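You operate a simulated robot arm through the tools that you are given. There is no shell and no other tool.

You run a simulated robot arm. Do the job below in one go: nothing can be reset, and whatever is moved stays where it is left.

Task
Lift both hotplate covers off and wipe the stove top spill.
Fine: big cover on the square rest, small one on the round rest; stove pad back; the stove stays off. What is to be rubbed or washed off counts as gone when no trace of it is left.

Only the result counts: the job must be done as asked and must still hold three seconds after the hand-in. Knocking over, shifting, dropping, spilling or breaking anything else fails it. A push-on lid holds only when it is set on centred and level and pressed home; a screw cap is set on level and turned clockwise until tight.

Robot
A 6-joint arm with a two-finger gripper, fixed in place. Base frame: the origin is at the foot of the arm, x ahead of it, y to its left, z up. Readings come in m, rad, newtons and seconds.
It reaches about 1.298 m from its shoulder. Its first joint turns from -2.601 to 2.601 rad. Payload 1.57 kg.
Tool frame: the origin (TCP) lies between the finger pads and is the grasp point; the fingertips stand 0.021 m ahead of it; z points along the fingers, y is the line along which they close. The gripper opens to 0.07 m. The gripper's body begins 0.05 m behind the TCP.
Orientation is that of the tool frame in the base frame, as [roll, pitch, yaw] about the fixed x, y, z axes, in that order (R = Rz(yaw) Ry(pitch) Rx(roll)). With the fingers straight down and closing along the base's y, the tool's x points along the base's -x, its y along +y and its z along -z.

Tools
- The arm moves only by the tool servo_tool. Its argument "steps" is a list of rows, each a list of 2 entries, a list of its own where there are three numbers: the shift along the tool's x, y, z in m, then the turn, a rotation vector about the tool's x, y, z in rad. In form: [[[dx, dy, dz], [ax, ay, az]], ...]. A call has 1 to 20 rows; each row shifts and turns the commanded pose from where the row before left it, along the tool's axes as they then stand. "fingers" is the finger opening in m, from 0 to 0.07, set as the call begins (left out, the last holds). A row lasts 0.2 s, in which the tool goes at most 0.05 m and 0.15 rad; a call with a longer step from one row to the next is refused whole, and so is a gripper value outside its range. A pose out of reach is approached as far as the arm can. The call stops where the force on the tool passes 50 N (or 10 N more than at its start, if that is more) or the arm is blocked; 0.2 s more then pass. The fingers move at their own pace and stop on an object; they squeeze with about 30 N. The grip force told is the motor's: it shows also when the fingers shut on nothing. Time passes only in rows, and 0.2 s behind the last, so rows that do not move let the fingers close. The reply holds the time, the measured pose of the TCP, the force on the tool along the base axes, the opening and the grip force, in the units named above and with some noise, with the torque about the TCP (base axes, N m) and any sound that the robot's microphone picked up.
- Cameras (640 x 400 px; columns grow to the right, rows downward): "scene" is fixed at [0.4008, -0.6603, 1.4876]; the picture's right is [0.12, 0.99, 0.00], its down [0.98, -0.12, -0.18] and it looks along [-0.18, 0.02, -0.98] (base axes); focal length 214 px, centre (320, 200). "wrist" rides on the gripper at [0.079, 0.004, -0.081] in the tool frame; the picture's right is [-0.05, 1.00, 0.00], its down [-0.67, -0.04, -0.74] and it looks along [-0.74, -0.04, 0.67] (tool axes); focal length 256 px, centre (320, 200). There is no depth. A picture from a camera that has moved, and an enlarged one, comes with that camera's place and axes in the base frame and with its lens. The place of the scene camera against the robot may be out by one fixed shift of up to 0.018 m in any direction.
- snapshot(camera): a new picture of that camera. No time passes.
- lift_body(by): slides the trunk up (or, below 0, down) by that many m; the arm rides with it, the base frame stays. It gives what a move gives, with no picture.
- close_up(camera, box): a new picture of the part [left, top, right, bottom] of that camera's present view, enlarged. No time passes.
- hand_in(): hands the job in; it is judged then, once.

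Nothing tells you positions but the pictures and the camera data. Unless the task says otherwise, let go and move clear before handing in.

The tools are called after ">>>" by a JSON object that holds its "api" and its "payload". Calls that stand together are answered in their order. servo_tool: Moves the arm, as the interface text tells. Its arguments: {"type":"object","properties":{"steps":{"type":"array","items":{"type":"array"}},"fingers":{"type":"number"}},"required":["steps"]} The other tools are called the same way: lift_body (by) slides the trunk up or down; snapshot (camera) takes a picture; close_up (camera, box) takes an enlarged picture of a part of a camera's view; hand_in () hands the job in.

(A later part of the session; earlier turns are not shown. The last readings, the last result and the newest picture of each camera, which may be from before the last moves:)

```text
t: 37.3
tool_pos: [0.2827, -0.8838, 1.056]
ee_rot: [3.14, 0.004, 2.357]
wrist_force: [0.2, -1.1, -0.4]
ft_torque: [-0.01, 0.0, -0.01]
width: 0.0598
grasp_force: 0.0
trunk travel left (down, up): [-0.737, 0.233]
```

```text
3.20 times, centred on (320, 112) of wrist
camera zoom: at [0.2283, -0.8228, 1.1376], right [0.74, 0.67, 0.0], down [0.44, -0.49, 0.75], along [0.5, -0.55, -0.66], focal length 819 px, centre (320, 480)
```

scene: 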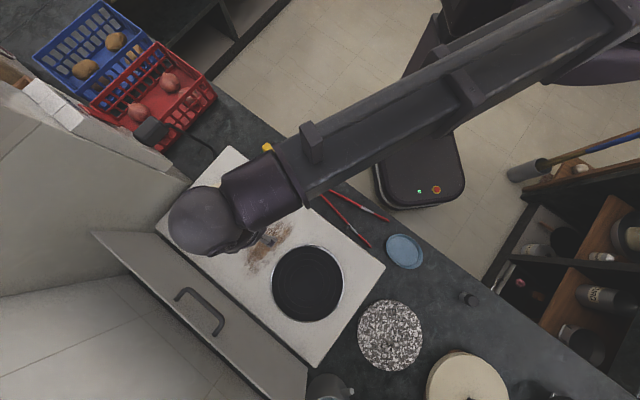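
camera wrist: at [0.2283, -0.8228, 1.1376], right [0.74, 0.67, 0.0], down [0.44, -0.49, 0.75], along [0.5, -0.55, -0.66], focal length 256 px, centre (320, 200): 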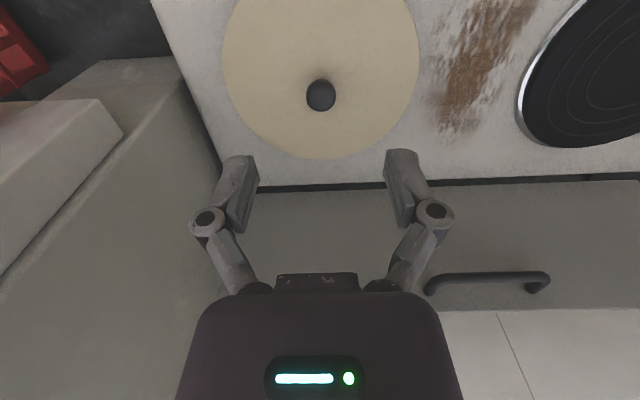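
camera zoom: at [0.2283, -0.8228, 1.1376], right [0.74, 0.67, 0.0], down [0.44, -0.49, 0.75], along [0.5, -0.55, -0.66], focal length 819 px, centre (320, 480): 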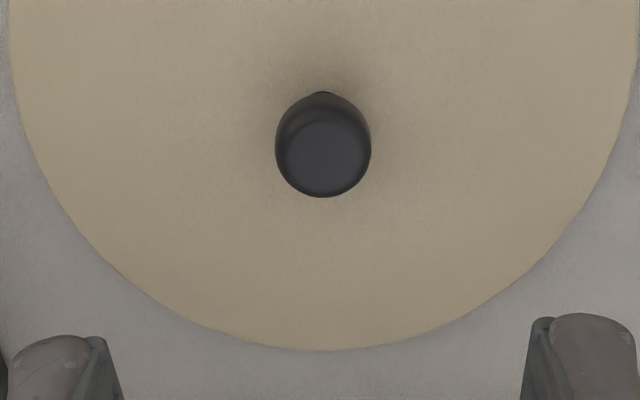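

>>> {"api": "servo_tool", "payload": {"steps": [[[-0.0228, 0, 0], [0, 0, 0]], [[0, 0, 0], [0, 0, 0]], [[0, 0, 0], [0, 0, 0]]], "fingers": 0.07}}

>>> {"api": "lift_body", "payload": {"by": -0.07}}

>>> {"api": "close_up", "payload": {"camera": "wrist", "box": [220, 50, 420, 175]}}

>>> {"api": "snapshot", "payload": {"camera": "scene"}}

```text
t: 38.1
tool_pos: [0.3, -0.8997, 1.0556]
ee_rot: [3.14, 0.004, 2.355]
wrist_force: [-0.1, 0.3, 0.0]
ft_torque: [0.01, 0.04, 0.01]
width: 0.07
grasp_force: 0.0
trunk travel left (down, up): [-0.737, 0.233]
```

```text
t: 39.2
tool_pos: [0.2988, -0.899, 0.9866]
ee_rot: [-3.141, 0.002, 2.355]
wrist_force: [0.1, 1.2, 0.4]
ft_torque: [-0.01, -0.01, 0.01]
width: 0.07
grasp_force: 0.0
trunk travel left (down, up): [-0.667, 0.303]
```

```text
3.20 times, centred on (320, 112) of wrist
camera zoom: at [0.2448, -0.8391, 1.0675], right [0.74, 0.67, 0.0], down [0.44, -0.5, 0.75], along [0.5, -0.55, -0.66], focal length 819 px, centre (320, 480)
```

zoom: 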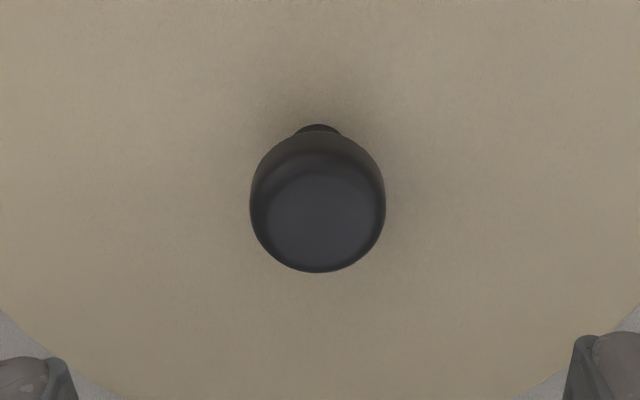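

```text
taken
```

scene: 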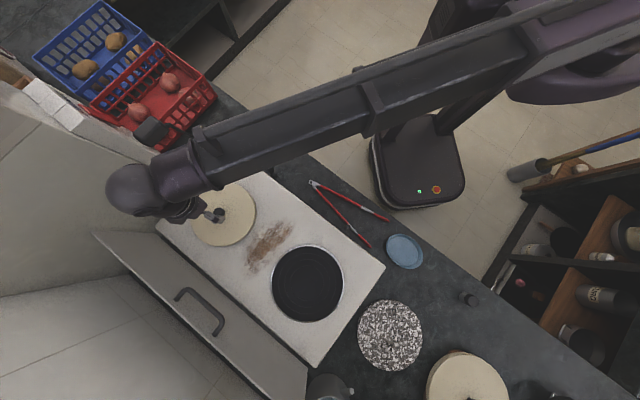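

Aligned. Lowering to grasp.

>>> {"api": "lift_body", "payload": {"by": -0.045}}

>>> {"api": "lift_body", "payload": {"by": -0.0135}}

>>> {"api": "servo_tool", "payload": {"steps": [[[0, 0, 0], [0, 0, 0]], [[0, 0, 0], [0, 0, 0]], [[0, 0, 0], [0, 0, 0]], [[0, 0, 0], [0, 0, 0]], [[0, 0, 0], [0, 0, 0]]], "fingers": 0.0}}

>>> {"api": "snapshot", "payload": {"camera": "wrist"}}

```text
t: 40.1
tool_pos: [0.2994, -0.9001, 0.9403]
ee_rot: [3.139, 0.003, 2.357]
wrist_force: [0.0, 0.3, 0.3]
ft_torque: [0.0, 0.01, -0.01]
width: 0.07
grasp_force: 0.1
trunk travel left (down, up): [-0.622, 0.348]
```

```text
t: 40.7
tool_pos: [0.2988, -0.8999, 0.9265]
ee_rot: [3.14, 0.003, 2.358]
wrist_force: [-0.3, -0.3, -0.3]
ft_torque: [-0.01, 0.05, 0.01]
width: 0.0702
grasp_force: 0.0
trunk travel left (down, up): [-0.609, 0.361]
```

```text
t: 41.9
tool_pos: [0.3004, -0.8989, 0.928]
ee_rot: [3.139, 0.004, 2.358]
wrist_force: [-1.0, -0.3, 4.6]
ft_torque: [0.0, 0.01, -0.03]
width: 0.0244
grasp_force: 29.3
trunk travel left (down, up): [-0.609, 0.361]
```

```text
taken
camera wrist: at [0.2446, -0.8388, 1.0094], right [0.74, 0.67, 0.0], down [0.44, -0.49, 0.75], along [0.5, -0.55, -0.66], focal length 256 px, centre (320, 200)
```

wrist: 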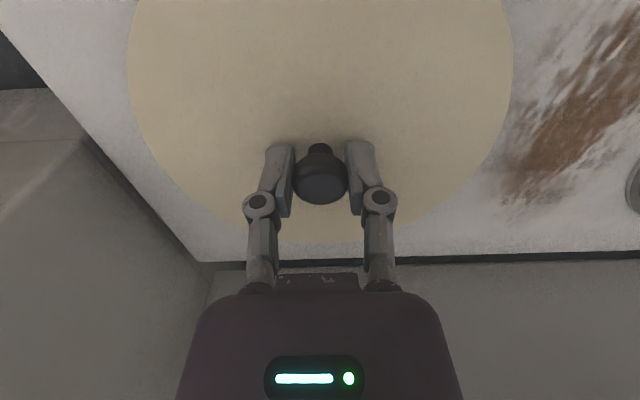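

Gripped. Lift, move back off the panel a bit, and rotate the tool back to look along +x toward the round rest.

>>> {"api": "lift_body", "payload": {"by": 0.12}}

>>> {"api": "servo_tool", "payload": {"steps": [[[0.0177, 0.0525, 0], [0, 0, 0]], [[0.0177, 0.0525, 0], [0, 0, 0]], [[0, 0, 0], [0, 0, 0]]], "fingers": 0.0}}

```text
t: 43.4
tool_pos: [0.3005, -0.8989, 1.0469]
ee_rot: [3.138, 0.003, 2.357]
wrist_force: [0.1, 0.1, -1.3]
ft_torque: [-0.01, -0.05, -0.02]
width: 0.0243
grasp_force: 29.5
trunk travel left (down, up): [-0.729, 0.241]
```

```text
refused: row 1 steps farther than a row can; nothing moved
```

>>> {"api": "servo_tool", "payload": {"steps": [[[0.0118, 0.035, 0], [0, 0, 0]], [[0.0118, 0.035, 0], [0, 0, 0]], [[0.0118, 0.035, 0], [0, 0, 0]], [[0, 0, 0], [0, 0, -0.131]], [[0, 0, 0], [0, 0, -0.131]], [[0, 0, 0], [0, 0, -0.131]], [[0, 0, 0], [0, 0, -0.131]], [[0, 0, 0], [0, 0, -0.131]], [[0, 0, 0], [0, 0, -0.13]], [[0, 0, 0], [0, 0, 0]]], "fingers": 0.0}}

>>> {"api": "snapshot", "payload": {"camera": "wrist"}}

>>> {"api": "snapshot", "payload": {"camera": "scene"}}

```text
t: 45.6
tool_pos: [0.3481, -0.8006, 1.0463]
ee_rot: [-3.14, 0.005, -3.139]
wrist_force: [0.2, -0.3, -2.2]
ft_torque: [0.0, -0.02, -0.02]
width: 0.0242
grasp_force: 30.1
trunk travel left (down, up): [-0.729, 0.241]
```

```text
taken
camera wrist: at [0.2676, -0.7948, 1.1288], right [0.05, 1.0, 0.0], down [0.66, -0.03, 0.75], along [0.75, -0.04, -0.66], focal length 256 px, centre (320, 200)
```

wrist: 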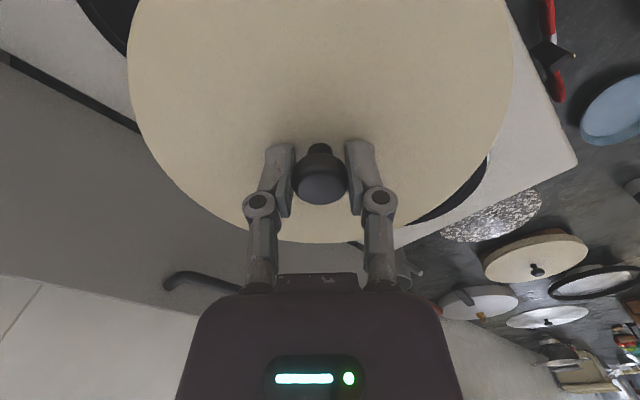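

```text
taken
```

scene: 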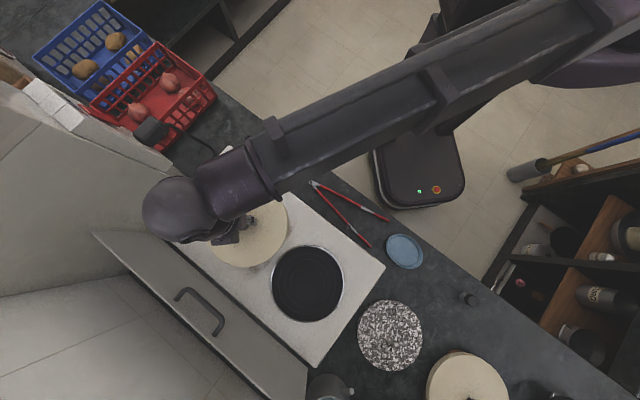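

>>> {"api": "close_up", "payload": {"camera": "wrist", "box": [420, 170, 620, 295]}}

```text
3.20 times, centred on (520, 232) of wrist
camera zoom: at [0.2676, -0.7948, 1.1288], right [0.05, 1.0, 0.0], down [0.66, -0.03, 0.75], along [0.75, -0.04, -0.66], focal length 819 px, centre (-320, 96)
```

zoom: 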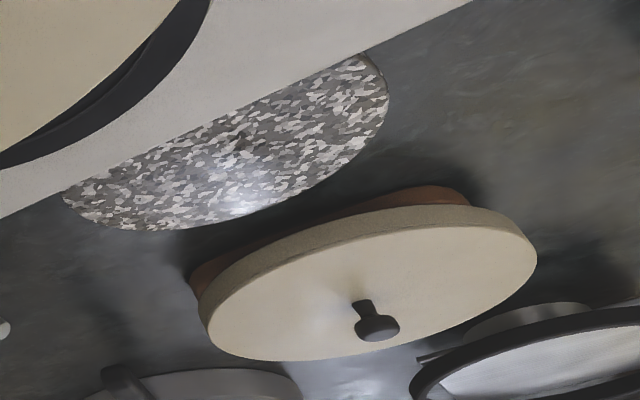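

I take the round rest's centre as about (0.685, -0.483). Moving there with the small cover, then checking centring in the scene view.

>>> {"api": "servo_tool", "payload": {"steps": [[[-0.0337, 0.03175, 0], [0, 0, 0]], [[-0.0337, 0.03175, 0], [0, 0, 0]], [[-0.0337, 0.03175, 0], [0, 0, 0]], [[-0.0337, 0.03175, 0], [0, 0, 0]], [[-0.0337, 0.03175, 0], [0, 0, 0]], [[-0.0337, 0.03175, 0], [0, 0, 0]], [[-0.0337, 0.03175, 0], [0, 0, 0]], [[-0.0337, 0.03175, 0], [0, 0, 0]], [[-0.0337, 0.03175, 0], [0, 0, 0]], [[-0.0337, 0.03175, 0], [0, 0, 0]], [[0, 0, 0], [0, 0, 0]]], "fingers": 0.0}}

>>> {"api": "lift_body", "payload": {"by": -0.12}}

>>> {"api": "close_up", "payload": {"camera": "scene", "box": [310, 280, 470, 380]}}

>>> {"api": "snapshot", "payload": {"camera": "wrist"}}

```text
t: 48.0
tool_pos: [0.6849, -0.4813, 1.046]
ee_rot: [-3.141, 0.005, -3.14]
wrist_force: [0.0, -0.5, -1.9]
ft_torque: [0.0, -0.01, 0.02]
width: 0.0243
grasp_force: 29.3
out of reach, approached as far as the arm can: row 6, 7
trunk travel left (down, up): [-0.729, 0.241]
```

```text
t: 49.5
tool_pos: [0.6842, -0.4807, 0.927]
ee_rot: [-3.139, 0.003, -3.141]
wrist_force: [-0.5, 0.5, -0.5]
ft_torque: [0.03, 0.04, 0.0]
width: 0.0244
grasp_force: 29.5
trunk travel left (down, up): [-0.609, 0.361]
```

```text
4.00 times, centred on (390, 330) of scene
camera zoom: at [0.4008, -0.6603, 1.4876], right [0.12, 0.99, 0.0], down [0.98, -0.12, -0.18], along [-0.18, 0.02, -0.98], focal length 858 px, centre (40, -320)
```

zoom: 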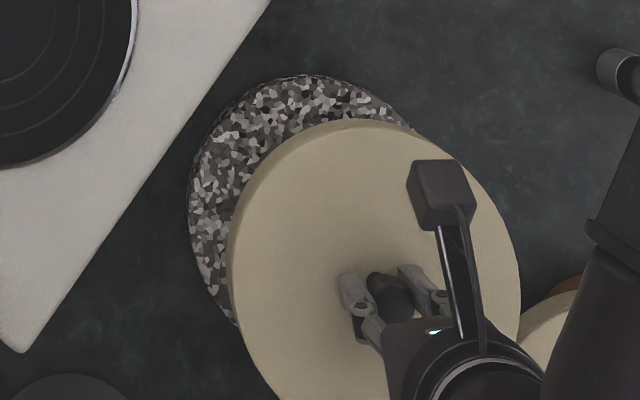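

```text
taken
camera wrist: at [0.6041, -0.476, 1.0089], right [0.05, 1.0, 0.0], down [0.66, -0.03, 0.75], along [0.75, -0.04, -0.66], focal length 256 px, centre (320, 200)
```

wrist: 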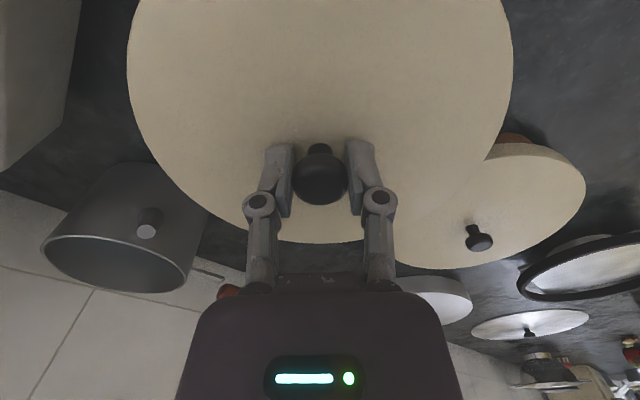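

>>> {"api": "servo_tool", "payload": {"steps": [[[-0.005, -0.006, 0], [0, 0, 0]], [[0, 0, 0], [0, 0, 0]]], "fingers": 0.0}}

>>> {"api": "lift_body", "payload": {"by": -0.05}}

>>> {"api": "close_up", "payload": {"camera": "scene", "box": [310, 280, 470, 380]}}

```text
t: 50.1
tool_pos: [0.6906, -0.487, 0.9274]
ee_rot: [-3.139, 0.002, 3.141]
wrist_force: [-0.4, -1.0, -1.8]
ft_torque: [-0.02, -0.03, 0.04]
width: 0.0242
grasp_force: 29.7
trunk travel left (down, up): [-0.609, 0.361]
```

```text
t: 51.0
tool_pos: [0.691, -0.4875, 0.8768]
ee_rot: [-3.141, 0.005, 3.141]
wrist_force: [0.2, -0.9, -0.7]
ft_torque: [0.01, 0.0, -0.01]
width: 0.0243
grasp_force: 30.3
trunk travel left (down, up): [-0.559, 0.411]
```

```text
4.00 times, centred on (390, 330) of scene
camera zoom: at [0.4008, -0.6603, 1.4876], right [0.12, 0.99, 0.0], down [0.98, -0.12, -0.18], along [-0.18, 0.02, -0.98], focal length 858 px, centre (40, -320)
```

zoom: 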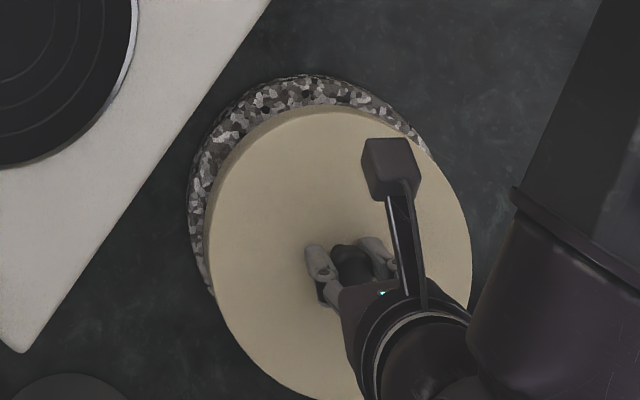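

>>> {"api": "lift_body", "payload": {"by": -0.012}}

>>> {"api": "lift_body", "payload": {"by": -0.006}}

>>> {"api": "close_up", "payload": {"camera": "scene", "box": [310, 280, 470, 380]}}

```text
t: 51.6
tool_pos: [0.691, -0.4863, 0.8657]
ee_rot: [-3.141, 0.005, 3.14]
wrist_force: [1.1, 1.0, -1.3]
ft_torque: [-0.01, 0.0, -0.03]
width: 0.0245
grasp_force: 30.1
trunk travel left (down, up): [-0.547, 0.423]
```

```text
t: 52.2
tool_pos: [0.6909, -0.4858, 0.8613]
ee_rot: [-3.14, 0.006, 3.141]
wrist_force: [3.2, -3.2, 14.4]
ft_torque: [-0.03, -0.12, -0.01]
width: 0.0241
grasp_force: 30.0
trunk travel left (down, up): [-0.541, 0.429]
```

```text
4.00 times, centred on (390, 330) of scene
camera zoom: at [0.4008, -0.6603, 1.4876], right [0.12, 0.99, 0.0], down [0.98, -0.12, -0.18], along [-0.18, 0.02, -0.98], focal length 858 px, centre (40, -320)
```

zoom: 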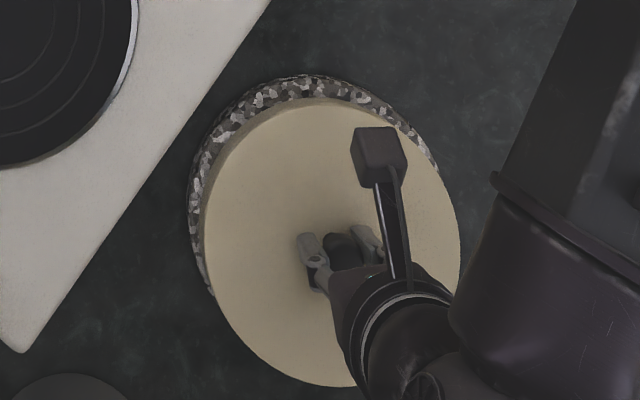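

Contact at 0.861, but the cover sits about 8 mm too far in +x. I lift slightly, shift back, and set down.

>>> {"api": "lift_body", "payload": {"by": 0.012}}

>>> {"api": "servo_tool", "payload": {"steps": [[[0.004, -0.0005, 0], [0, 0, 0]], [[0.004, -0.0005, 0], [0, 0, 0]], [[0, 0, 0], [0, 0, 0]]], "fingers": 0.0}}

>>> {"api": "lift_body", "payload": {"by": -0.01}}

>>> {"api": "lift_body", "payload": {"by": -0.003}}

>>> {"api": "close_up", "payload": {"camera": "scene", "box": [310, 280, 470, 380]}}

```text
t: 52.8
tool_pos: [0.6911, -0.4858, 0.8712]
ee_rot: [-3.139, 0.004, 3.141]
wrist_force: [0.2, 0.1, -0.7]
ft_torque: [0.02, -0.01, 0.02]
width: 0.0244
grasp_force: 29.9
trunk travel left (down, up): [-0.553, 0.417]
```

```text
t: 53.6
tool_pos: [0.6827, -0.4891, 0.871]
ee_rot: [-3.14, 0.004, 3.141]
wrist_force: [-0.1, -0.2, -1.5]
ft_torque: [0.0, 0.01, 0.03]
width: 0.0241
grasp_force: 30.0
trunk travel left (down, up): [-0.553, 0.417]
```

```text
t: 54.1
tool_pos: [0.682, -0.4881, 0.8613]
ee_rot: [-3.139, 0.003, -3.141]
wrist_force: [-0.4, -1.1, -2.5]
ft_torque: [0.01, 0.02, -0.02]
width: 0.0242
grasp_force: 29.9
trunk travel left (down, up): [-0.543, 0.427]
```

```text
t: 54.7
tool_pos: [0.682, -0.4878, 0.86]
ee_rot: [-3.138, 0.005, 3.141]
wrist_force: [6.6, -3.9, 23.8]
ft_torque: [-0.06, -0.13, -0.01]
width: 0.0244
grasp_force: 30.1
trunk travel left (down, up): [-0.54, 0.43]
```

```text
4.00 times, centred on (390, 330) of scene
camera zoom: at [0.4008, -0.6603, 1.4876], right [0.12, 0.99, 0.0], down [0.98, -0.12, -0.18], along [-0.18, 0.02, -0.98], focal length 858 px, centre (40, -320)
```

zoom: 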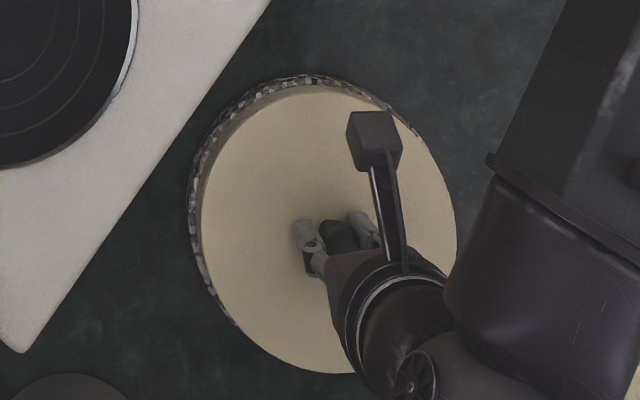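

Well centred now. Relieve, open, and rise.

>>> {"api": "lift_body", "payload": {"by": 0.002}}

>>> {"api": "servo_tool", "payload": {"steps": [[[0, 0, 0], [0, 0, 0]], [[0, 0, 0], [0, 0, 0]], [[0, 0, 0], [0, 0, 0]], [[0, 0, 0], [0, 0, 0]]], "fingers": 0.06}}

>>> {"api": "lift_body", "payload": {"by": 0.2}}

>>> {"api": "snapshot", "payload": {"camera": "wrist"}}

>>> {"api": "snapshot", "payload": {"camera": "scene"}}

```text
t: 55.2
tool_pos: [0.6818, -0.4873, 0.8606]
ee_rot: [3.141, 0.002, -3.141]
wrist_force: [-1.0, -0.3, -1.4]
ft_torque: [-0.01, 0.03, 0.0]
width: 0.0245
grasp_force: 30.3
trunk travel left (down, up): [-0.542, 0.428]
```

```text
t: 56.2
tool_pos: [0.682, -0.489, 0.8605]
ee_rot: [-3.139, 0.001, 3.14]
wrist_force: [-0.7, 0.7, 0.8]
ft_torque: [0.0, 0.0, -0.02]
width: 0.0599
grasp_force: 0.0
trunk travel left (down, up): [-0.542, 0.428]
```

```text
t: 58.4
tool_pos: [0.683, -0.4869, 1.0607]
ee_rot: [-3.14, 0.003, 3.14]
wrist_force: [-0.1, 0.2, -0.2]
ft_torque: [0.02, 0.02, -0.03]
width: 0.0597
grasp_force: 0.1
trunk travel left (down, up): [-0.742, 0.228]
```

```text
taken
camera wrist: at [0.6012, -0.4824, 1.1419], right [0.05, 1.0, 0.0], down [0.66, -0.03, 0.75], along [0.75, -0.04, -0.66], focal length 256 px, centre (320, 200)
```

wrist: 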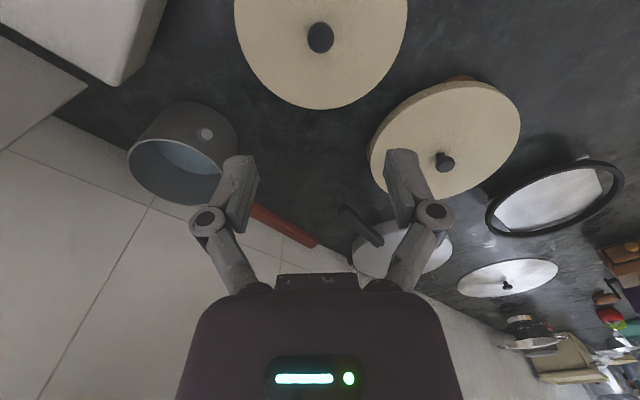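

```text
taken
```

scene: 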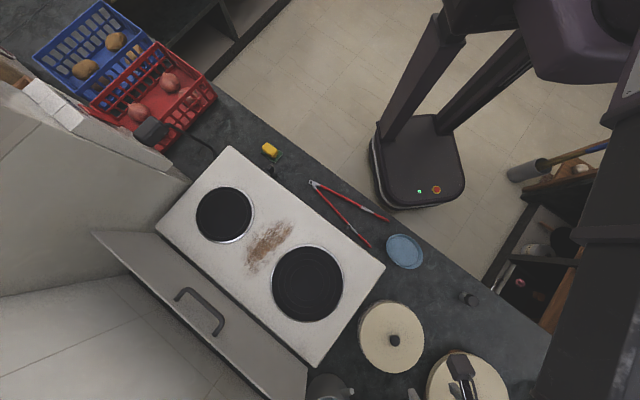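

Both covers are on their rests. Next is the yellow pad, roughly at (0.09, -0.78); I'll go over there and turn the tool to look at it from along the stove's long direction.

>>> {"api": "servo_tool", "payload": {"steps": [[[0.0419, -0.0216, 0], [0, 0, 0]], [[0.0419, -0.0216, 0], [0, 0, 0]], [[0.0419, -0.0216, 0], [0, 0, 0]], [[0.0419, -0.0216, 0], [0, 0, 0]], [[0.0419, -0.0216, 0], [0, 0, 0]], [[0.0419, -0.0216, 0], [0, 0, 0]], [[0.0419, -0.0216, 0], [0, 0, 0]], [[0.0419, -0.0216, 0], [0, 0, 0]], [[0.0419, -0.0216, 0], [0, 0, 0]], [[0.0419, -0.0216, 0], [0, 0, 0]], [[0.0419, -0.0216, 0], [0, 0, 0]], [[0.0419, -0.0216, 0], [0, 0, 0]], [[0.0419, -0.0216, 0], [0, 0, 0]], [[0, 0, 0], [0, 0, 0]]], "fingers": 0.06}}

>>> {"api": "snapshot", "payload": {"camera": "scene"}}

>>> {"api": "snapshot", "payload": {"camera": "wrist"}}

```text
t: 61.4
tool_pos: [0.1351, -0.7674, 1.0611]
ee_rot: [-3.141, 0.003, -3.14]
wrist_force: [0.1, 0.0, -0.5]
ft_torque: [0.0, 0.02, -0.02]
width: 0.0599
grasp_force: 0.1
out of reach, approached as far as the arm can: row 12
trunk travel left (down, up): [-0.742, 0.228]
```

```text
taken
```

scene: 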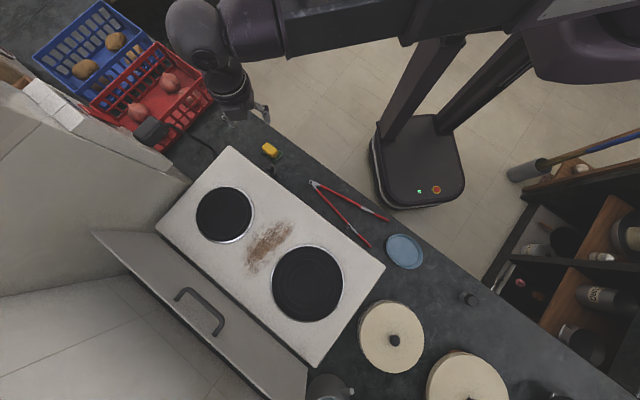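

```text
taken
camera wrist: at [0.0532, -0.7623, 1.142], right [0.05, 1.0, 0.0], down [0.66, -0.03, 0.75], along [0.75, -0.04, -0.66], focal length 256 px, centre (320, 200)
```

wrist: 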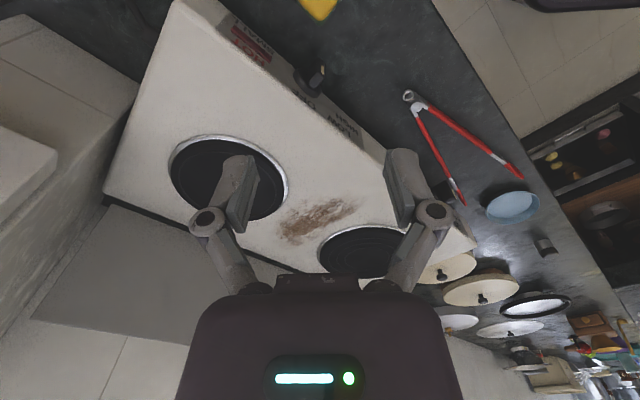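

>>> {"api": "servo_tool", "payload": {"steps": [[[0.03, -0.025, 0], [0, 0, 0]], [[0.03, -0.025, 0], [0, 0, 0]], [[0, 0, 0], [0, 0, -0.131]], [[0, 0, 0], [0, 0, -0.131]], [[0, 0, 0], [0, 0, -0.131]], [[0, 0, 0], [0, 0, -0.131]], [[0, 0, 0], [0, 0, -0.131]], [[0, 0, 0], [0, 0, -0.13]], [[0, 0, 0], [0, 0, 0]]], "fingers": 0.06}}

>>> {"api": "snapshot", "payload": {"camera": "wrist"}}

>>> {"api": "close_up", "payload": {"camera": "wrist", "box": [220, 20, 420, 145]}}

```text
t: 63.4
tool_pos: [0.0765, -0.8198, 1.0603]
ee_rot: [-3.138, 0.003, -2.355]
wrist_force: [0.3, 0.6, 0.3]
ft_torque: [0.01, 0.0, -0.01]
width: 0.06
grasp_force: 0.0
trunk travel left (down, up): [-0.742, 0.228]
```

```text
taken
camera wrist: at [0.0157, -0.8712, 1.142], right [-0.67, 0.74, 0.0], down [0.49, 0.45, 0.75], along [0.56, 0.5, -0.67], focal length 256 px, centre (320, 200)
```

wrist: 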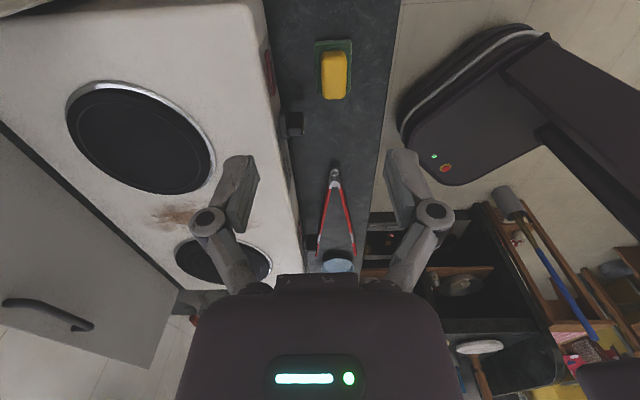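

```text
3.20 times, centred on (320, 82) of wrist
camera zoom: at [0.0157, -0.8712, 1.142], right [-0.67, 0.74, 0.0], down [0.49, 0.45, 0.75], along [0.56, 0.5, -0.67], focal length 819 px, centre (320, 576)
```

zoom: 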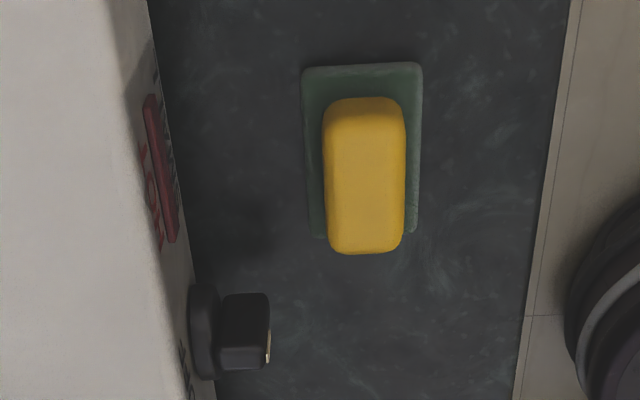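

The pad has a green base with a yellow block on top, lying parallel to the stove front. I shift over it and go lower for a finer look.

>>> {"api": "servo_tool", "payload": {"steps": [[[-0.02, 0.0143, 0], [0, 0, 0]], [[0, 0, 0], [0, 0, 0]], [[0, 0, 0], [0, 0, 0]]], "fingers": 0.07}}

>>> {"api": "lift_body", "payload": {"by": -0.09}}

>>> {"api": "snapshot", "payload": {"camera": "wrist"}}

>>> {"api": "close_up", "payload": {"camera": "wrist", "box": [220, 20, 420, 145]}}

>>> {"api": "snapshot", "payload": {"camera": "scene"}}

```text
t: 64.2
tool_pos: [0.0811, -0.7947, 1.0606]
ee_rot: [-3.139, 0.001, -2.355]
wrist_force: [0.0, -0.1, -0.3]
ft_torque: [0.03, 0.03, 0.0]
width: 0.0702
grasp_force: 0.0
trunk travel left (down, up): [-0.742, 0.228]
```

```text
t: 65.4
tool_pos: [0.0805, -0.7942, 0.9712]
ee_rot: [-3.139, 0.003, -2.355]
wrist_force: [-0.3, 0.6, -0.7]
ft_torque: [0.0, -0.01, 0.0]
width: 0.0699
grasp_force: 0.0
trunk travel left (down, up): [-0.652, 0.318]
```

```text
taken
camera wrist: at [0.0203, -0.8462, 1.0521], right [-0.67, 0.74, 0.0], down [0.49, 0.45, 0.75], along [0.56, 0.5, -0.67], focal length 256 px, centre (320, 200)
```

wrist: 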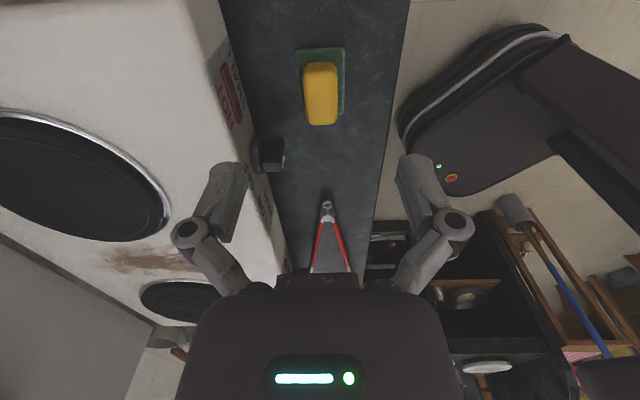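

```text
3.20 times, centred on (320, 82) of wrist
camera zoom: at [0.0203, -0.8462, 1.0521], right [-0.67, 0.74, 0.0], down [0.49, 0.45, 0.75], along [0.56, 0.5, -0.67], focal length 819 px, centre (320, 576)
```

zoom: 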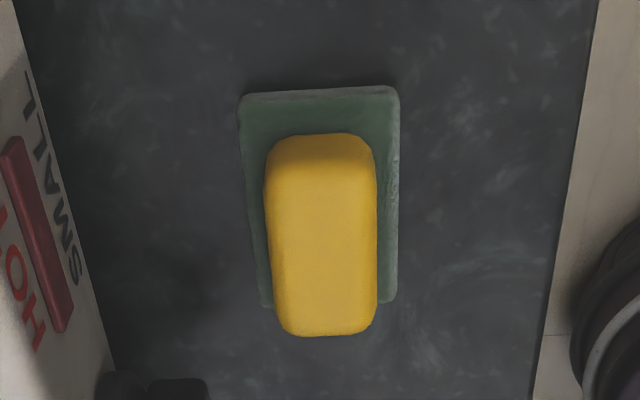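

```text
taken
```

scene: 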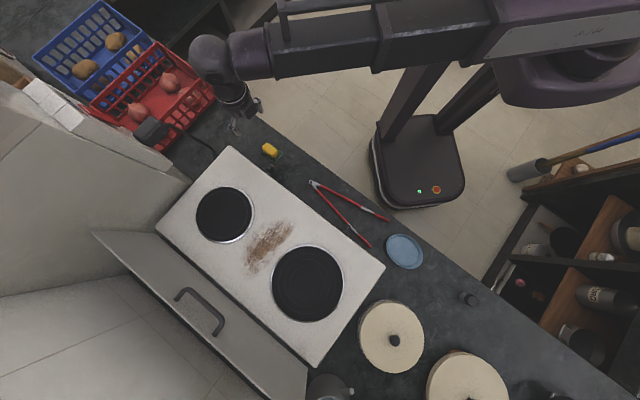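

The pad works out to a green base 63×44 mm (top ≈0.807) with a yellow grip about 42×28 mm up to z≈0.843. I centre the TCP over it, narrow the opening to 50 mm, and lower in stages.

>>> {"api": "servo_tool", "payload": {"steps": [[[-0.0285, 0, 0], [0, 0, 0]], [[0, 0, 0], [0, 0, 0]], [[0, 0, 0], [0, 0, 0]]], "fingers": 0.05}}

>>> {"api": "lift_body", "payload": {"by": -0.06}}

>>> {"api": "snapshot", "payload": {"camera": "wrist"}}

>>> {"api": "close_up", "payload": {"camera": "wrist", "box": [220, 50, 420, 175]}}

```text
t: 66.2
tool_pos: [0.1008, -0.774, 0.9712]
ee_rot: [-3.138, 0.003, -2.357]
wrist_force: [-0.7, -0.5, 0.1]
ft_torque: [0.02, -0.02, 0.02]
width: 0.05
grasp_force: 0.1
trunk travel left (down, up): [-0.652, 0.318]
```

```text
t: 67.2
tool_pos: [0.101, -0.7734, 0.9099]
ee_rot: [-3.138, 0.001, -2.355]
wrist_force: [0.2, 0.3, 0.3]
ft_torque: [0.01, -0.03, 0.01]
width: 0.0499
grasp_force: 0.1
trunk travel left (down, up): [-0.592, 0.378]
```

```text
taken
camera wrist: at [0.0396, -0.8255, 0.9921], right [-0.67, 0.74, 0.0], down [0.49, 0.45, 0.75], along [0.56, 0.5, -0.67], focal length 256 px, centre (320, 200)
```

wrist: 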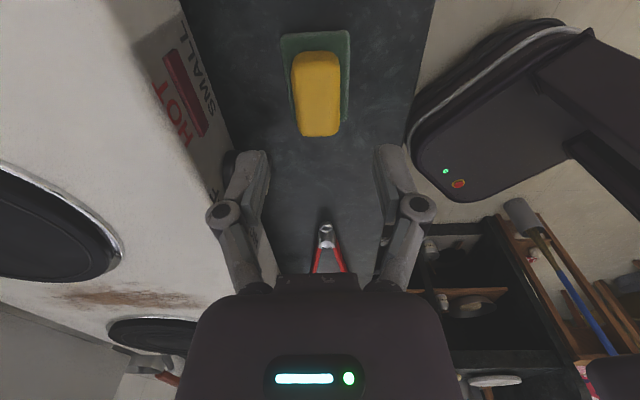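

```text
3.20 times, centred on (320, 112) of wrist
camera zoom: at [0.0396, -0.8255, 0.9921], right [-0.67, 0.74, 0.0], down [0.49, 0.45, 0.75], along [0.56, 0.5, -0.67], focal length 819 px, centre (320, 480)
```

zoom: 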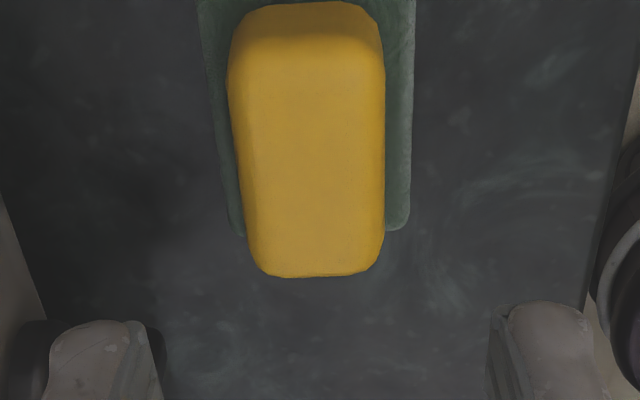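

Aligned to within ~1 mm. Continue lowering.

>>> {"api": "lift_body", "payload": {"by": -0.055}}

>>> {"api": "lift_body", "payload": {"by": -0.018}}

>>> {"api": "snapshot", "payload": {"camera": "wrist"}}

```text
t: 68.2
tool_pos: [0.1002, -0.7737, 0.8557]
ee_rot: [-3.138, 0.001, -2.357]
wrist_force: [0.0, 0.5, 0.8]
ft_torque: [0.01, 0.05, 0.01]
width: 0.0496
grasp_force: 0.0
trunk travel left (down, up): [-0.537, 0.433]
```

```text
t: 68.8
tool_pos: [0.1002, -0.774, 0.837]
ee_rot: [-3.138, 0.001, -2.355]
wrist_force: [0.0, -0.1, 0.3]
ft_torque: [0.03, 0.01, 0.02]
width: 0.05
grasp_force: 0.1
trunk travel left (down, up): [-0.519, 0.451]
```

```text
taken
camera wrist: at [0.0396, -0.8255, 0.919], right [-0.67, 0.74, 0.0], down [0.49, 0.45, 0.75], along [0.56, 0.5, -0.67], focal length 256 px, centre (320, 200)
```

wrist: 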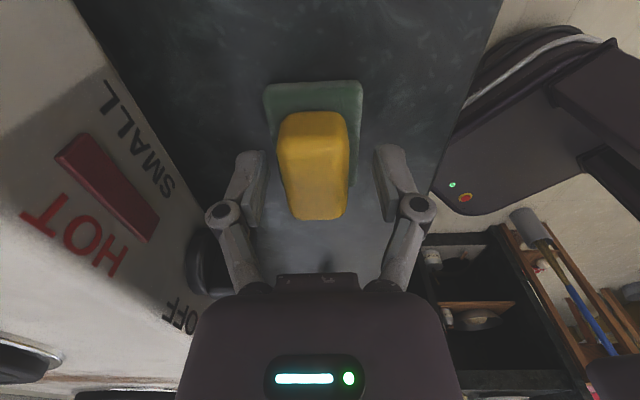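

>>> {"api": "servo_tool", "payload": {"steps": [[[0, -0.002, 0], [0, 0, 0]], [[0, 0, 0], [0, 0, 0]]]}}

>>> {"api": "lift_body", "payload": {"by": -0.004}}

>>> {"api": "servo_tool", "payload": {"steps": [[[0, 0, 0], [0, 0, 0]], [[0, 0, 0], [0, 0, 0]], [[0, 0, 0], [0, 0, 0]], [[0, 0, 0], [0, 0, 0]]], "fingers": 0.0}}

>>> {"api": "snapshot", "payload": {"camera": "wrist"}}

```text
t: 69.4
tool_pos: [0.1006, -0.7736, 0.8387]
ee_rot: [-3.138, 0.003, -2.354]
wrist_force: [0.2, -0.2, -0.4]
ft_torque: [0.0, -0.03, 0.02]
width: 0.0504
grasp_force: 0.1
trunk travel left (down, up): [-0.519, 0.451]
```

```text
t: 70.0
tool_pos: [0.1011, -0.7744, 0.8351]
ee_rot: [-3.137, 0.002, -2.356]
wrist_force: [0.5, -0.4, -0.3]
ft_torque: [-0.04, -0.01, -0.02]
width: 0.0501
grasp_force: 0.0
trunk travel left (down, up): [-0.515, 0.455]
```

```text
t: 71.0
tool_pos: [0.1, -0.7744, 0.8339]
ee_rot: [-3.139, 0.001, -2.356]
wrist_force: [1.0, 0.0, 3.9]
ft_torque: [0.02, -0.04, -0.03]
width: 0.0291
grasp_force: 30.3
trunk travel left (down, up): [-0.515, 0.455]
```

```text
taken
camera wrist: at [0.0404, -0.8263, 0.9153], right [-0.67, 0.74, 0.0], down [0.49, 0.45, 0.75], along [0.56, 0.5, -0.67], focal length 256 px, centre (320, 200)
```

wrist: 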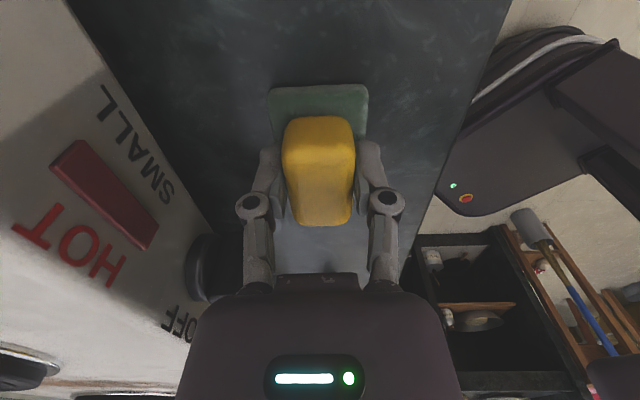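

Gripped at 29 mm. I note the pad's home pose: TCP (0.100, -0.774, 0.834), yaw -2.356. Lift slightly to see whether the green base comes along.

>>> {"api": "lift_body", "payload": {"by": 0.04}}

>>> {"api": "snapshot", "payload": {"camera": "wrist"}}

>>> {"api": "close_up", "payload": {"camera": "scene", "box": [190, 90, 350, 190]}}

```text
t: 71.8
tool_pos: [0.1005, -0.7753, 0.8736]
ee_rot: [-3.138, 0.002, -2.357]
wrist_force: [-0.6, 0.3, 0.0]
ft_torque: [0.0, 0.04, -0.01]
width: 0.0289
grasp_force: 30.5
trunk travel left (down, up): [-0.555, 0.415]
```

```text
taken
camera wrist: at [0.0403, -0.8266, 0.9549], right [-0.67, 0.74, 0.0], down [0.49, 0.45, 0.75], along [0.56, 0.5, -0.67], focal length 256 px, centre (320, 200)
```

wrist: 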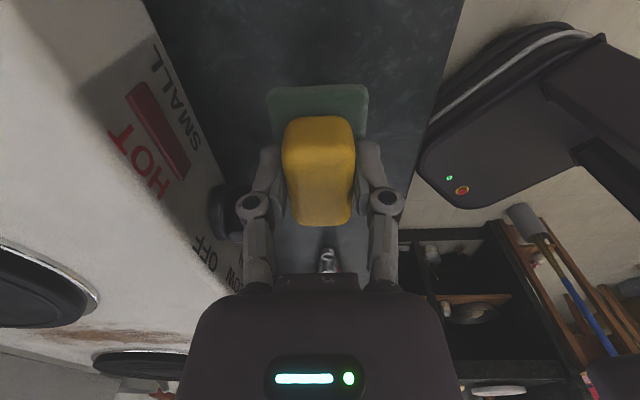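

```text
4.00 times, centred on (270, 140) of scene
camera zoom: at [0.4008, -0.6603, 1.4876], right [0.12, 0.99, 0.0], down [0.98, -0.12, -0.18], along [-0.18, 0.02, -0.98], focal length 858 px, centre (520, 440)
```

zoom: 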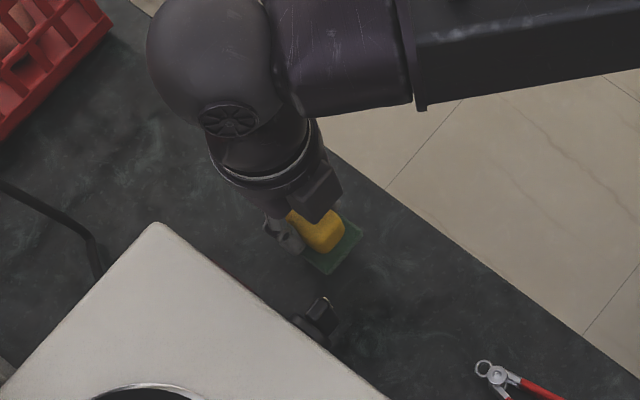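

The whole scrubber (green base included) lifts as one piece. I raise it clear and look closely at the spill.

>>> {"api": "lift_body", "payload": {"by": 0.15}}

>>> {"api": "close_up", "payload": {"camera": "scene", "box": [220, 205, 316, 285]}}

>>> {"api": "snapshot", "payload": {"camera": "wrist"}}

```text
t: 73.5
tool_pos: [0.1009, -0.7757, 1.0232]
ee_rot: [-3.137, 0.002, -2.356]
wrist_force: [-0.4, 0.9, 0.2]
ft_torque: [0.0, 0.03, 0.04]
width: 0.0289
grasp_force: 29.6
trunk travel left (down, up): [-0.705, 0.265]
```

```text
5.00 times, centred on (268, 245) of scene
camera zoom: at [0.4008, -0.6603, 1.4876], right [0.12, 0.99, 0.0], down [0.98, -0.12, -0.18], along [-0.18, 0.02, -0.98], focal length 1072 px, centre (580, -25)
```

zoom: 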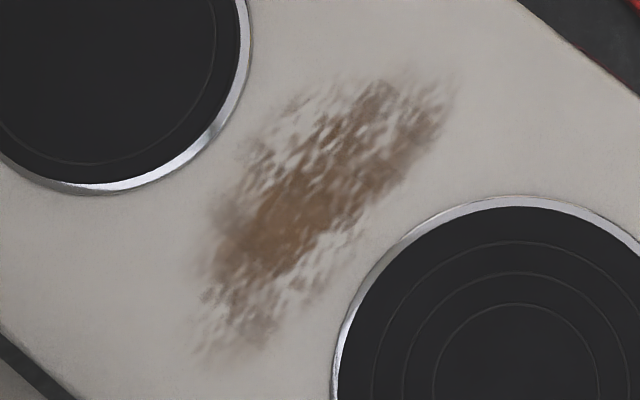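

```text
taken
camera wrist: at [0.0403, -0.8266, 1.1049], right [-0.67, 0.74, 0.0], down [0.49, 0.45, 0.75], along [0.56, 0.5, -0.67], focal length 256 px, centre (320, 200)
```

wrist: 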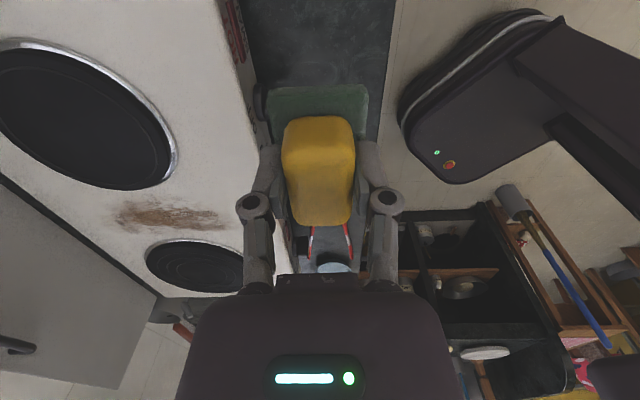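

The spill occupies a strip about 8–9 cm wide and 20 cm deep between the plates (centre near (0.385, -0.795)). I move the pad over its front part.

>>> {"api": "servo_tool", "payload": {"steps": [[[-0.0312, -0.03, 0], [0, 0, 0]], [[-0.0312, -0.03, 0], [0, 0, 0]], [[-0.0312, -0.03, 0], [0, 0, 0]], [[-0.0312, -0.03, 0], [0, 0, 0]], [[-0.0312, -0.03, 0], [0, 0, 0]], [[-0.0312, -0.03, 0], [0, 0, 0]], [[0, 0, 0], [0, 0, 0]]], "fingers": 0.0}}

>>> {"api": "lift_body", "payload": {"by": -0.08}}

>>> {"api": "snapshot", "payload": {"camera": "wrist"}}

>>> {"api": "close_up", "payload": {"camera": "scene", "box": [190, 180, 350, 280]}}

```text
t: 75.1
tool_pos: [0.3601, -0.7667, 1.0246]
ee_rot: [-3.138, 0.0, -2.357]
wrist_force: [0.8, 0.4, -1.2]
ft_torque: [0.01, 0.03, -0.01]
width: 0.0291
grasp_force: 30.3
out of reach, approached as far as the arm can: row 5
trunk travel left (down, up): [-0.705, 0.265]
```

```text
t: 76.3
tool_pos: [0.361, -0.7665, 0.9437]
ee_rot: [-3.139, 0.002, -2.355]
wrist_force: [-0.6, -0.4, -0.6]
ft_torque: [-0.02, 0.01, 0.0]
width: 0.0288
grasp_force: 30.6
trunk travel left (down, up): [-0.625, 0.345]
```

```text
taken
camera wrist: at [0.2995, -0.819, 1.0251], right [-0.67, 0.74, 0.0], down [0.49, 0.45, 0.75], along [0.56, 0.5, -0.67], focal length 256 px, centre (320, 200)
```

wrist: 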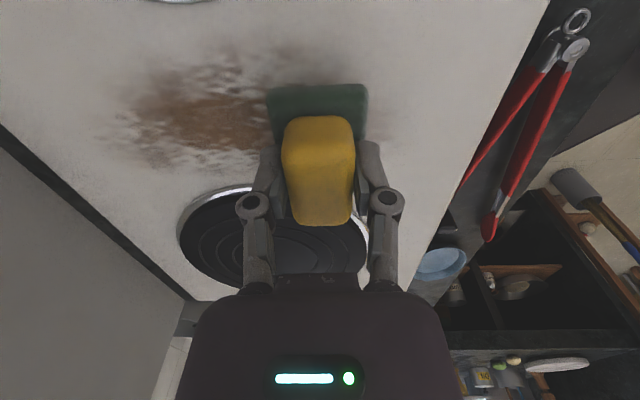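

```text
4.00 times, centred on (270, 230) of scene
camera zoom: at [0.4008, -0.6603, 1.4876], right [0.12, 0.99, 0.0], down [0.98, -0.12, -0.18], along [-0.18, 0.02, -0.98], focal length 858 px, centre (520, 80)
```

zoom: 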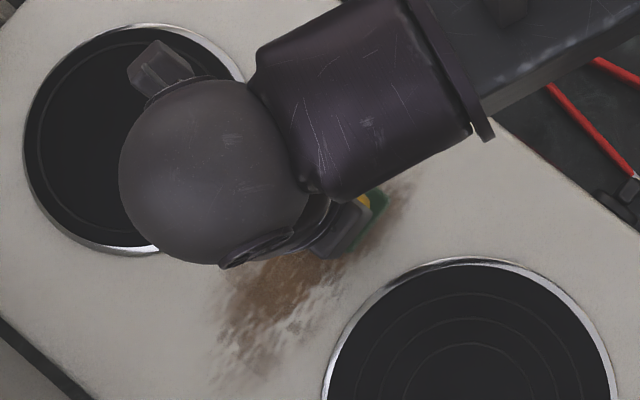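

>>> {"api": "lift_body", "payload": {"by": -0.018}}

>>> {"api": "lift_body", "payload": {"by": -0.006}}

>>> {"api": "lift_body", "payload": {"by": -0.004}}

```text
t: 77.0
tool_pos: [0.3598, -0.7667, 0.9257]
ee_rot: [-3.138, 0.0, -2.356]
wrist_force: [0.6, 0.5, 0.4]
ft_torque: [0.01, -0.01, -0.05]
width: 0.0288
grasp_force: 30.3
trunk travel left (down, up): [-0.607, 0.363]
```

```text
t: 77.5
tool_pos: [0.3602, -0.7678, 0.9196]
ee_rot: [-3.139, 0.002, -2.356]
wrist_force: [-0.6, 0.0, -0.6]
ft_torque: [0.01, -0.02, 0.01]
width: 0.029
grasp_force: 29.6
trunk travel left (down, up): [-0.601, 0.369]
```

```text
t: 78.0
tool_pos: [0.3605, -0.7663, 0.9175]
ee_rot: [-3.135, 0.0, -2.355]
wrist_force: [3.5, -8.0, 24.5]
ft_torque: [-0.2, -0.1, 0.0]
width: 0.0293
grasp_force: 30.1
trunk travel left (down, up): [-0.597, 0.373]
```

Contact at TCP ≈0.918. I ease off slightly and make the first strokes front-to-back.

>>> {"api": "lift_body", "payload": {"by": 0.0008}}

>>> {"api": "servo_tool", "payload": {"steps": [[[0, -0.01, 0], [0, 0, 0]], [[0, -0.01, 0], [0, 0, 0]], [[0, -0.01, 0], [0, 0, 0]], [[0, -0.01, 0], [0, 0, 0]]], "fingers": 0.0}}

>>> {"api": "snapshot", "payload": {"camera": "wrist"}}

```text
t: 78.5
tool_pos: [0.3608, -0.7682, 0.9167]
ee_rot: [-3.138, 0.002, -2.357]
wrist_force: [3.2, -5.8, 16.4]
ft_torque: [-0.24, -0.04, 0.02]
width: 0.029
grasp_force: 30.4
trunk travel left (down, up): [-0.598, 0.372]
```

```text
t: 79.5
tool_pos: [0.3893, -0.7941, 0.917]
ee_rot: [-3.139, 0.001, -2.356]
wrist_force: [-1.0, 1.6, 6.4]
ft_torque: [0.05, 0.07, 0.0]
width: 0.029
grasp_force: 29.8
trunk travel left (down, up): [-0.598, 0.372]
```

```text
taken
camera wrist: at [0.3274, -0.8466, 0.9985], right [-0.67, 0.74, 0.0], down [0.49, 0.45, 0.75], along [0.56, 0.5, -0.67], focal length 256 px, centre (320, 200)
```

wrist: 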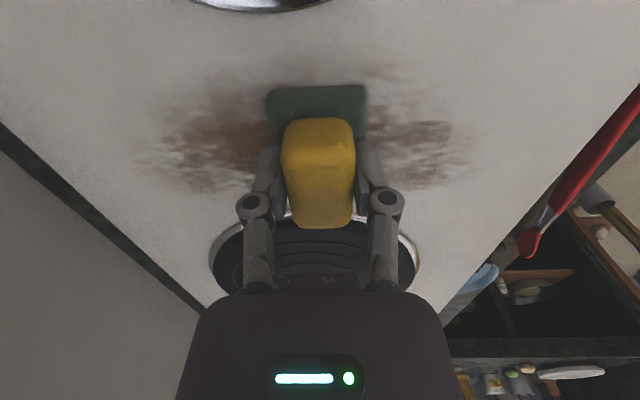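

Contact is fine, but I worked out that the panel handle sits at about z 1.035 right behind the spill and the wide side of the gripper would approach it. I lift, turn the tool 90° (thin side toward the panel), and wipe in that orientation.

>>> {"api": "lift_body", "payload": {"by": 0.03}}

>>> {"api": "servo_tool", "payload": {"steps": [[[0, 0, 0], [0, 0, 0.1428]], [[0, 0, 0], [0, 0, 0.1428]], [[0, 0, 0], [0, 0, 0.1428]], [[0, 0, 0], [0, 0, 0.1428]], [[0, 0, 0], [0, 0, 0.1428]], [[0, 0, 0], [0, 0, 0.1428]], [[0, 0, 0], [0, 0, 0.1428]], [[0, 0, 0], [0, 0, 0.1428]], [[0, 0, 0], [0, 0, 0.1428]], [[0, 0, 0], [0, 0, 0.1428]], [[0, 0, 0], [0, 0, 0.1428]], [[0, 0, 0], [0, 0, 0]]], "fingers": 0.0}}

>>> {"api": "snapshot", "payload": {"camera": "wrist"}}

>>> {"api": "snapshot", "payload": {"camera": "scene"}}

```text
t: 80.3
tool_pos: [0.388, -0.794, 0.9455]
ee_rot: [-3.136, 0.002, -2.357]
wrist_force: [-0.6, -0.4, -1.1]
ft_torque: [0.0, -0.03, -0.01]
width: 0.0289
grasp_force: 30.1
trunk travel left (down, up): [-0.628, 0.342]
```

```text
t: 82.9
tool_pos: [0.3881, -0.7947, 0.9468]
ee_rot: [3.139, 0.003, 2.353]
wrist_force: [0.2, 0.3, 0.3]
ft_torque: [0.03, -0.01, -0.01]
width: 0.0292
grasp_force: 29.9
trunk travel left (down, up): [-0.628, 0.342]
```

```text
taken
camera wrist: at [0.3342, -0.7351, 1.0277], right [0.74, 0.67, 0.0], down [0.44, -0.5, 0.75], along [0.5, -0.56, -0.66], focal length 256 px, centre (320, 200)
```

wrist: 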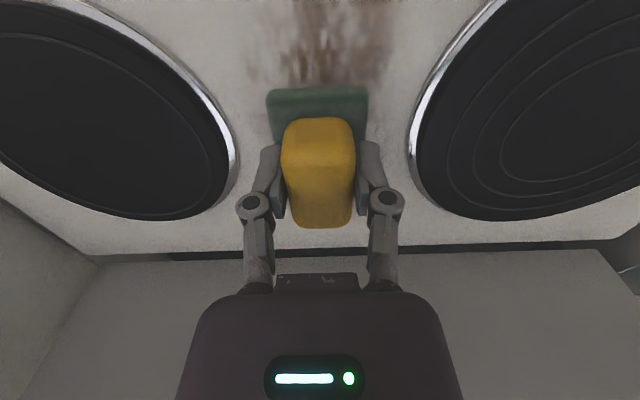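

```text
taken
```

scene: 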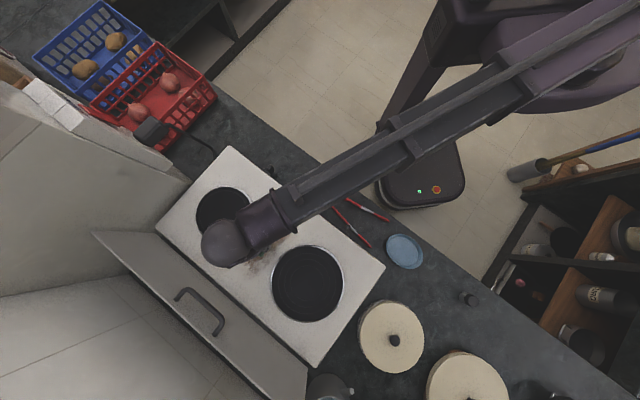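

Clear view of both plates: the gap runs from a pad edge limit of about ±58 mm around this line, so lanes ±22 mm are safe. Lowering and stroking the centre lane.

>>> {"api": "lift_body", "payload": {"by": -0.0265}}

>>> {"api": "lift_body", "payload": {"by": -0.003}}

>>> {"api": "servo_tool", "payload": {"steps": [[[0.018, 0, 0], [0, 0, 0]], [[0.018, 0, 0], [0, 0, 0]], [[0.018, 0, 0], [0, 0, 0]], [[0.018, 0, 0], [0, 0, 0]], [[0.018, 0, 0], [0, 0, 0]], [[-0.02, 0, 0], [0, 0, 0]], [[-0.02, 0, 0], [0, 0, 0]], [[-0.02, 0, 0], [0, 0, 0]], [[-0.02, 0, 0], [0, 0, 0]]], "fingers": 0.0}}

>>> {"api": "snapshot", "payload": {"camera": "wrist"}}

```text
t: 83.6
tool_pos: [0.39, -0.7947, 0.921]
ee_rot: [3.14, 0.003, 2.355]
wrist_force: [0.3, 0.6, -0.8]
ft_torque: [0.0, -0.04, 0.01]
width: 0.0287
grasp_force: 30.2
trunk travel left (down, up): [-0.601, 0.369]
```

```text
t: 84.1
tool_pos: [0.3883, -0.7948, 0.9174]
ee_rot: [3.141, 0.003, 2.357]
wrist_force: [0.7, 0.0, 2.3]
ft_torque: [-0.01, 0.13, 0.01]
width: 0.0289
grasp_force: 29.9
trunk travel left (down, up): [-0.598, 0.372]
```

```text
t: 86.1
tool_pos: [0.3834, -0.7879, 0.9179]
ee_rot: [3.14, 0.002, 2.358]
wrist_force: [0.6, -0.3, 1.9]
ft_torque: [0.01, 0.08, 0.02]
width: 0.0293
grasp_force: 29.7
trunk travel left (down, up): [-0.598, 0.372]
```

```text
taken
camera wrist: at [0.3275, -0.7285, 0.9984], right [0.74, 0.67, 0.0], down [0.44, -0.49, 0.75], along [0.5, -0.55, -0.66], focal length 256 px, centre (320, 200)
```

wrist: 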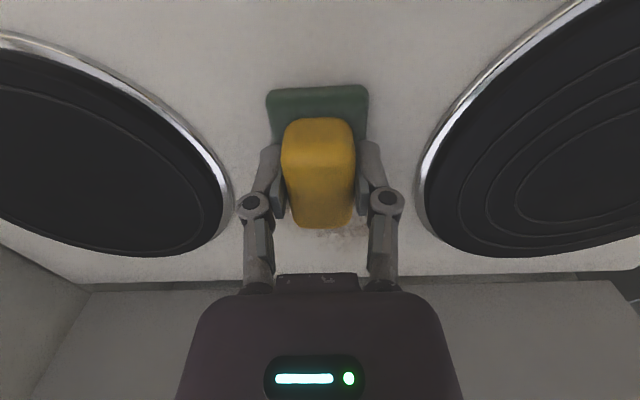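

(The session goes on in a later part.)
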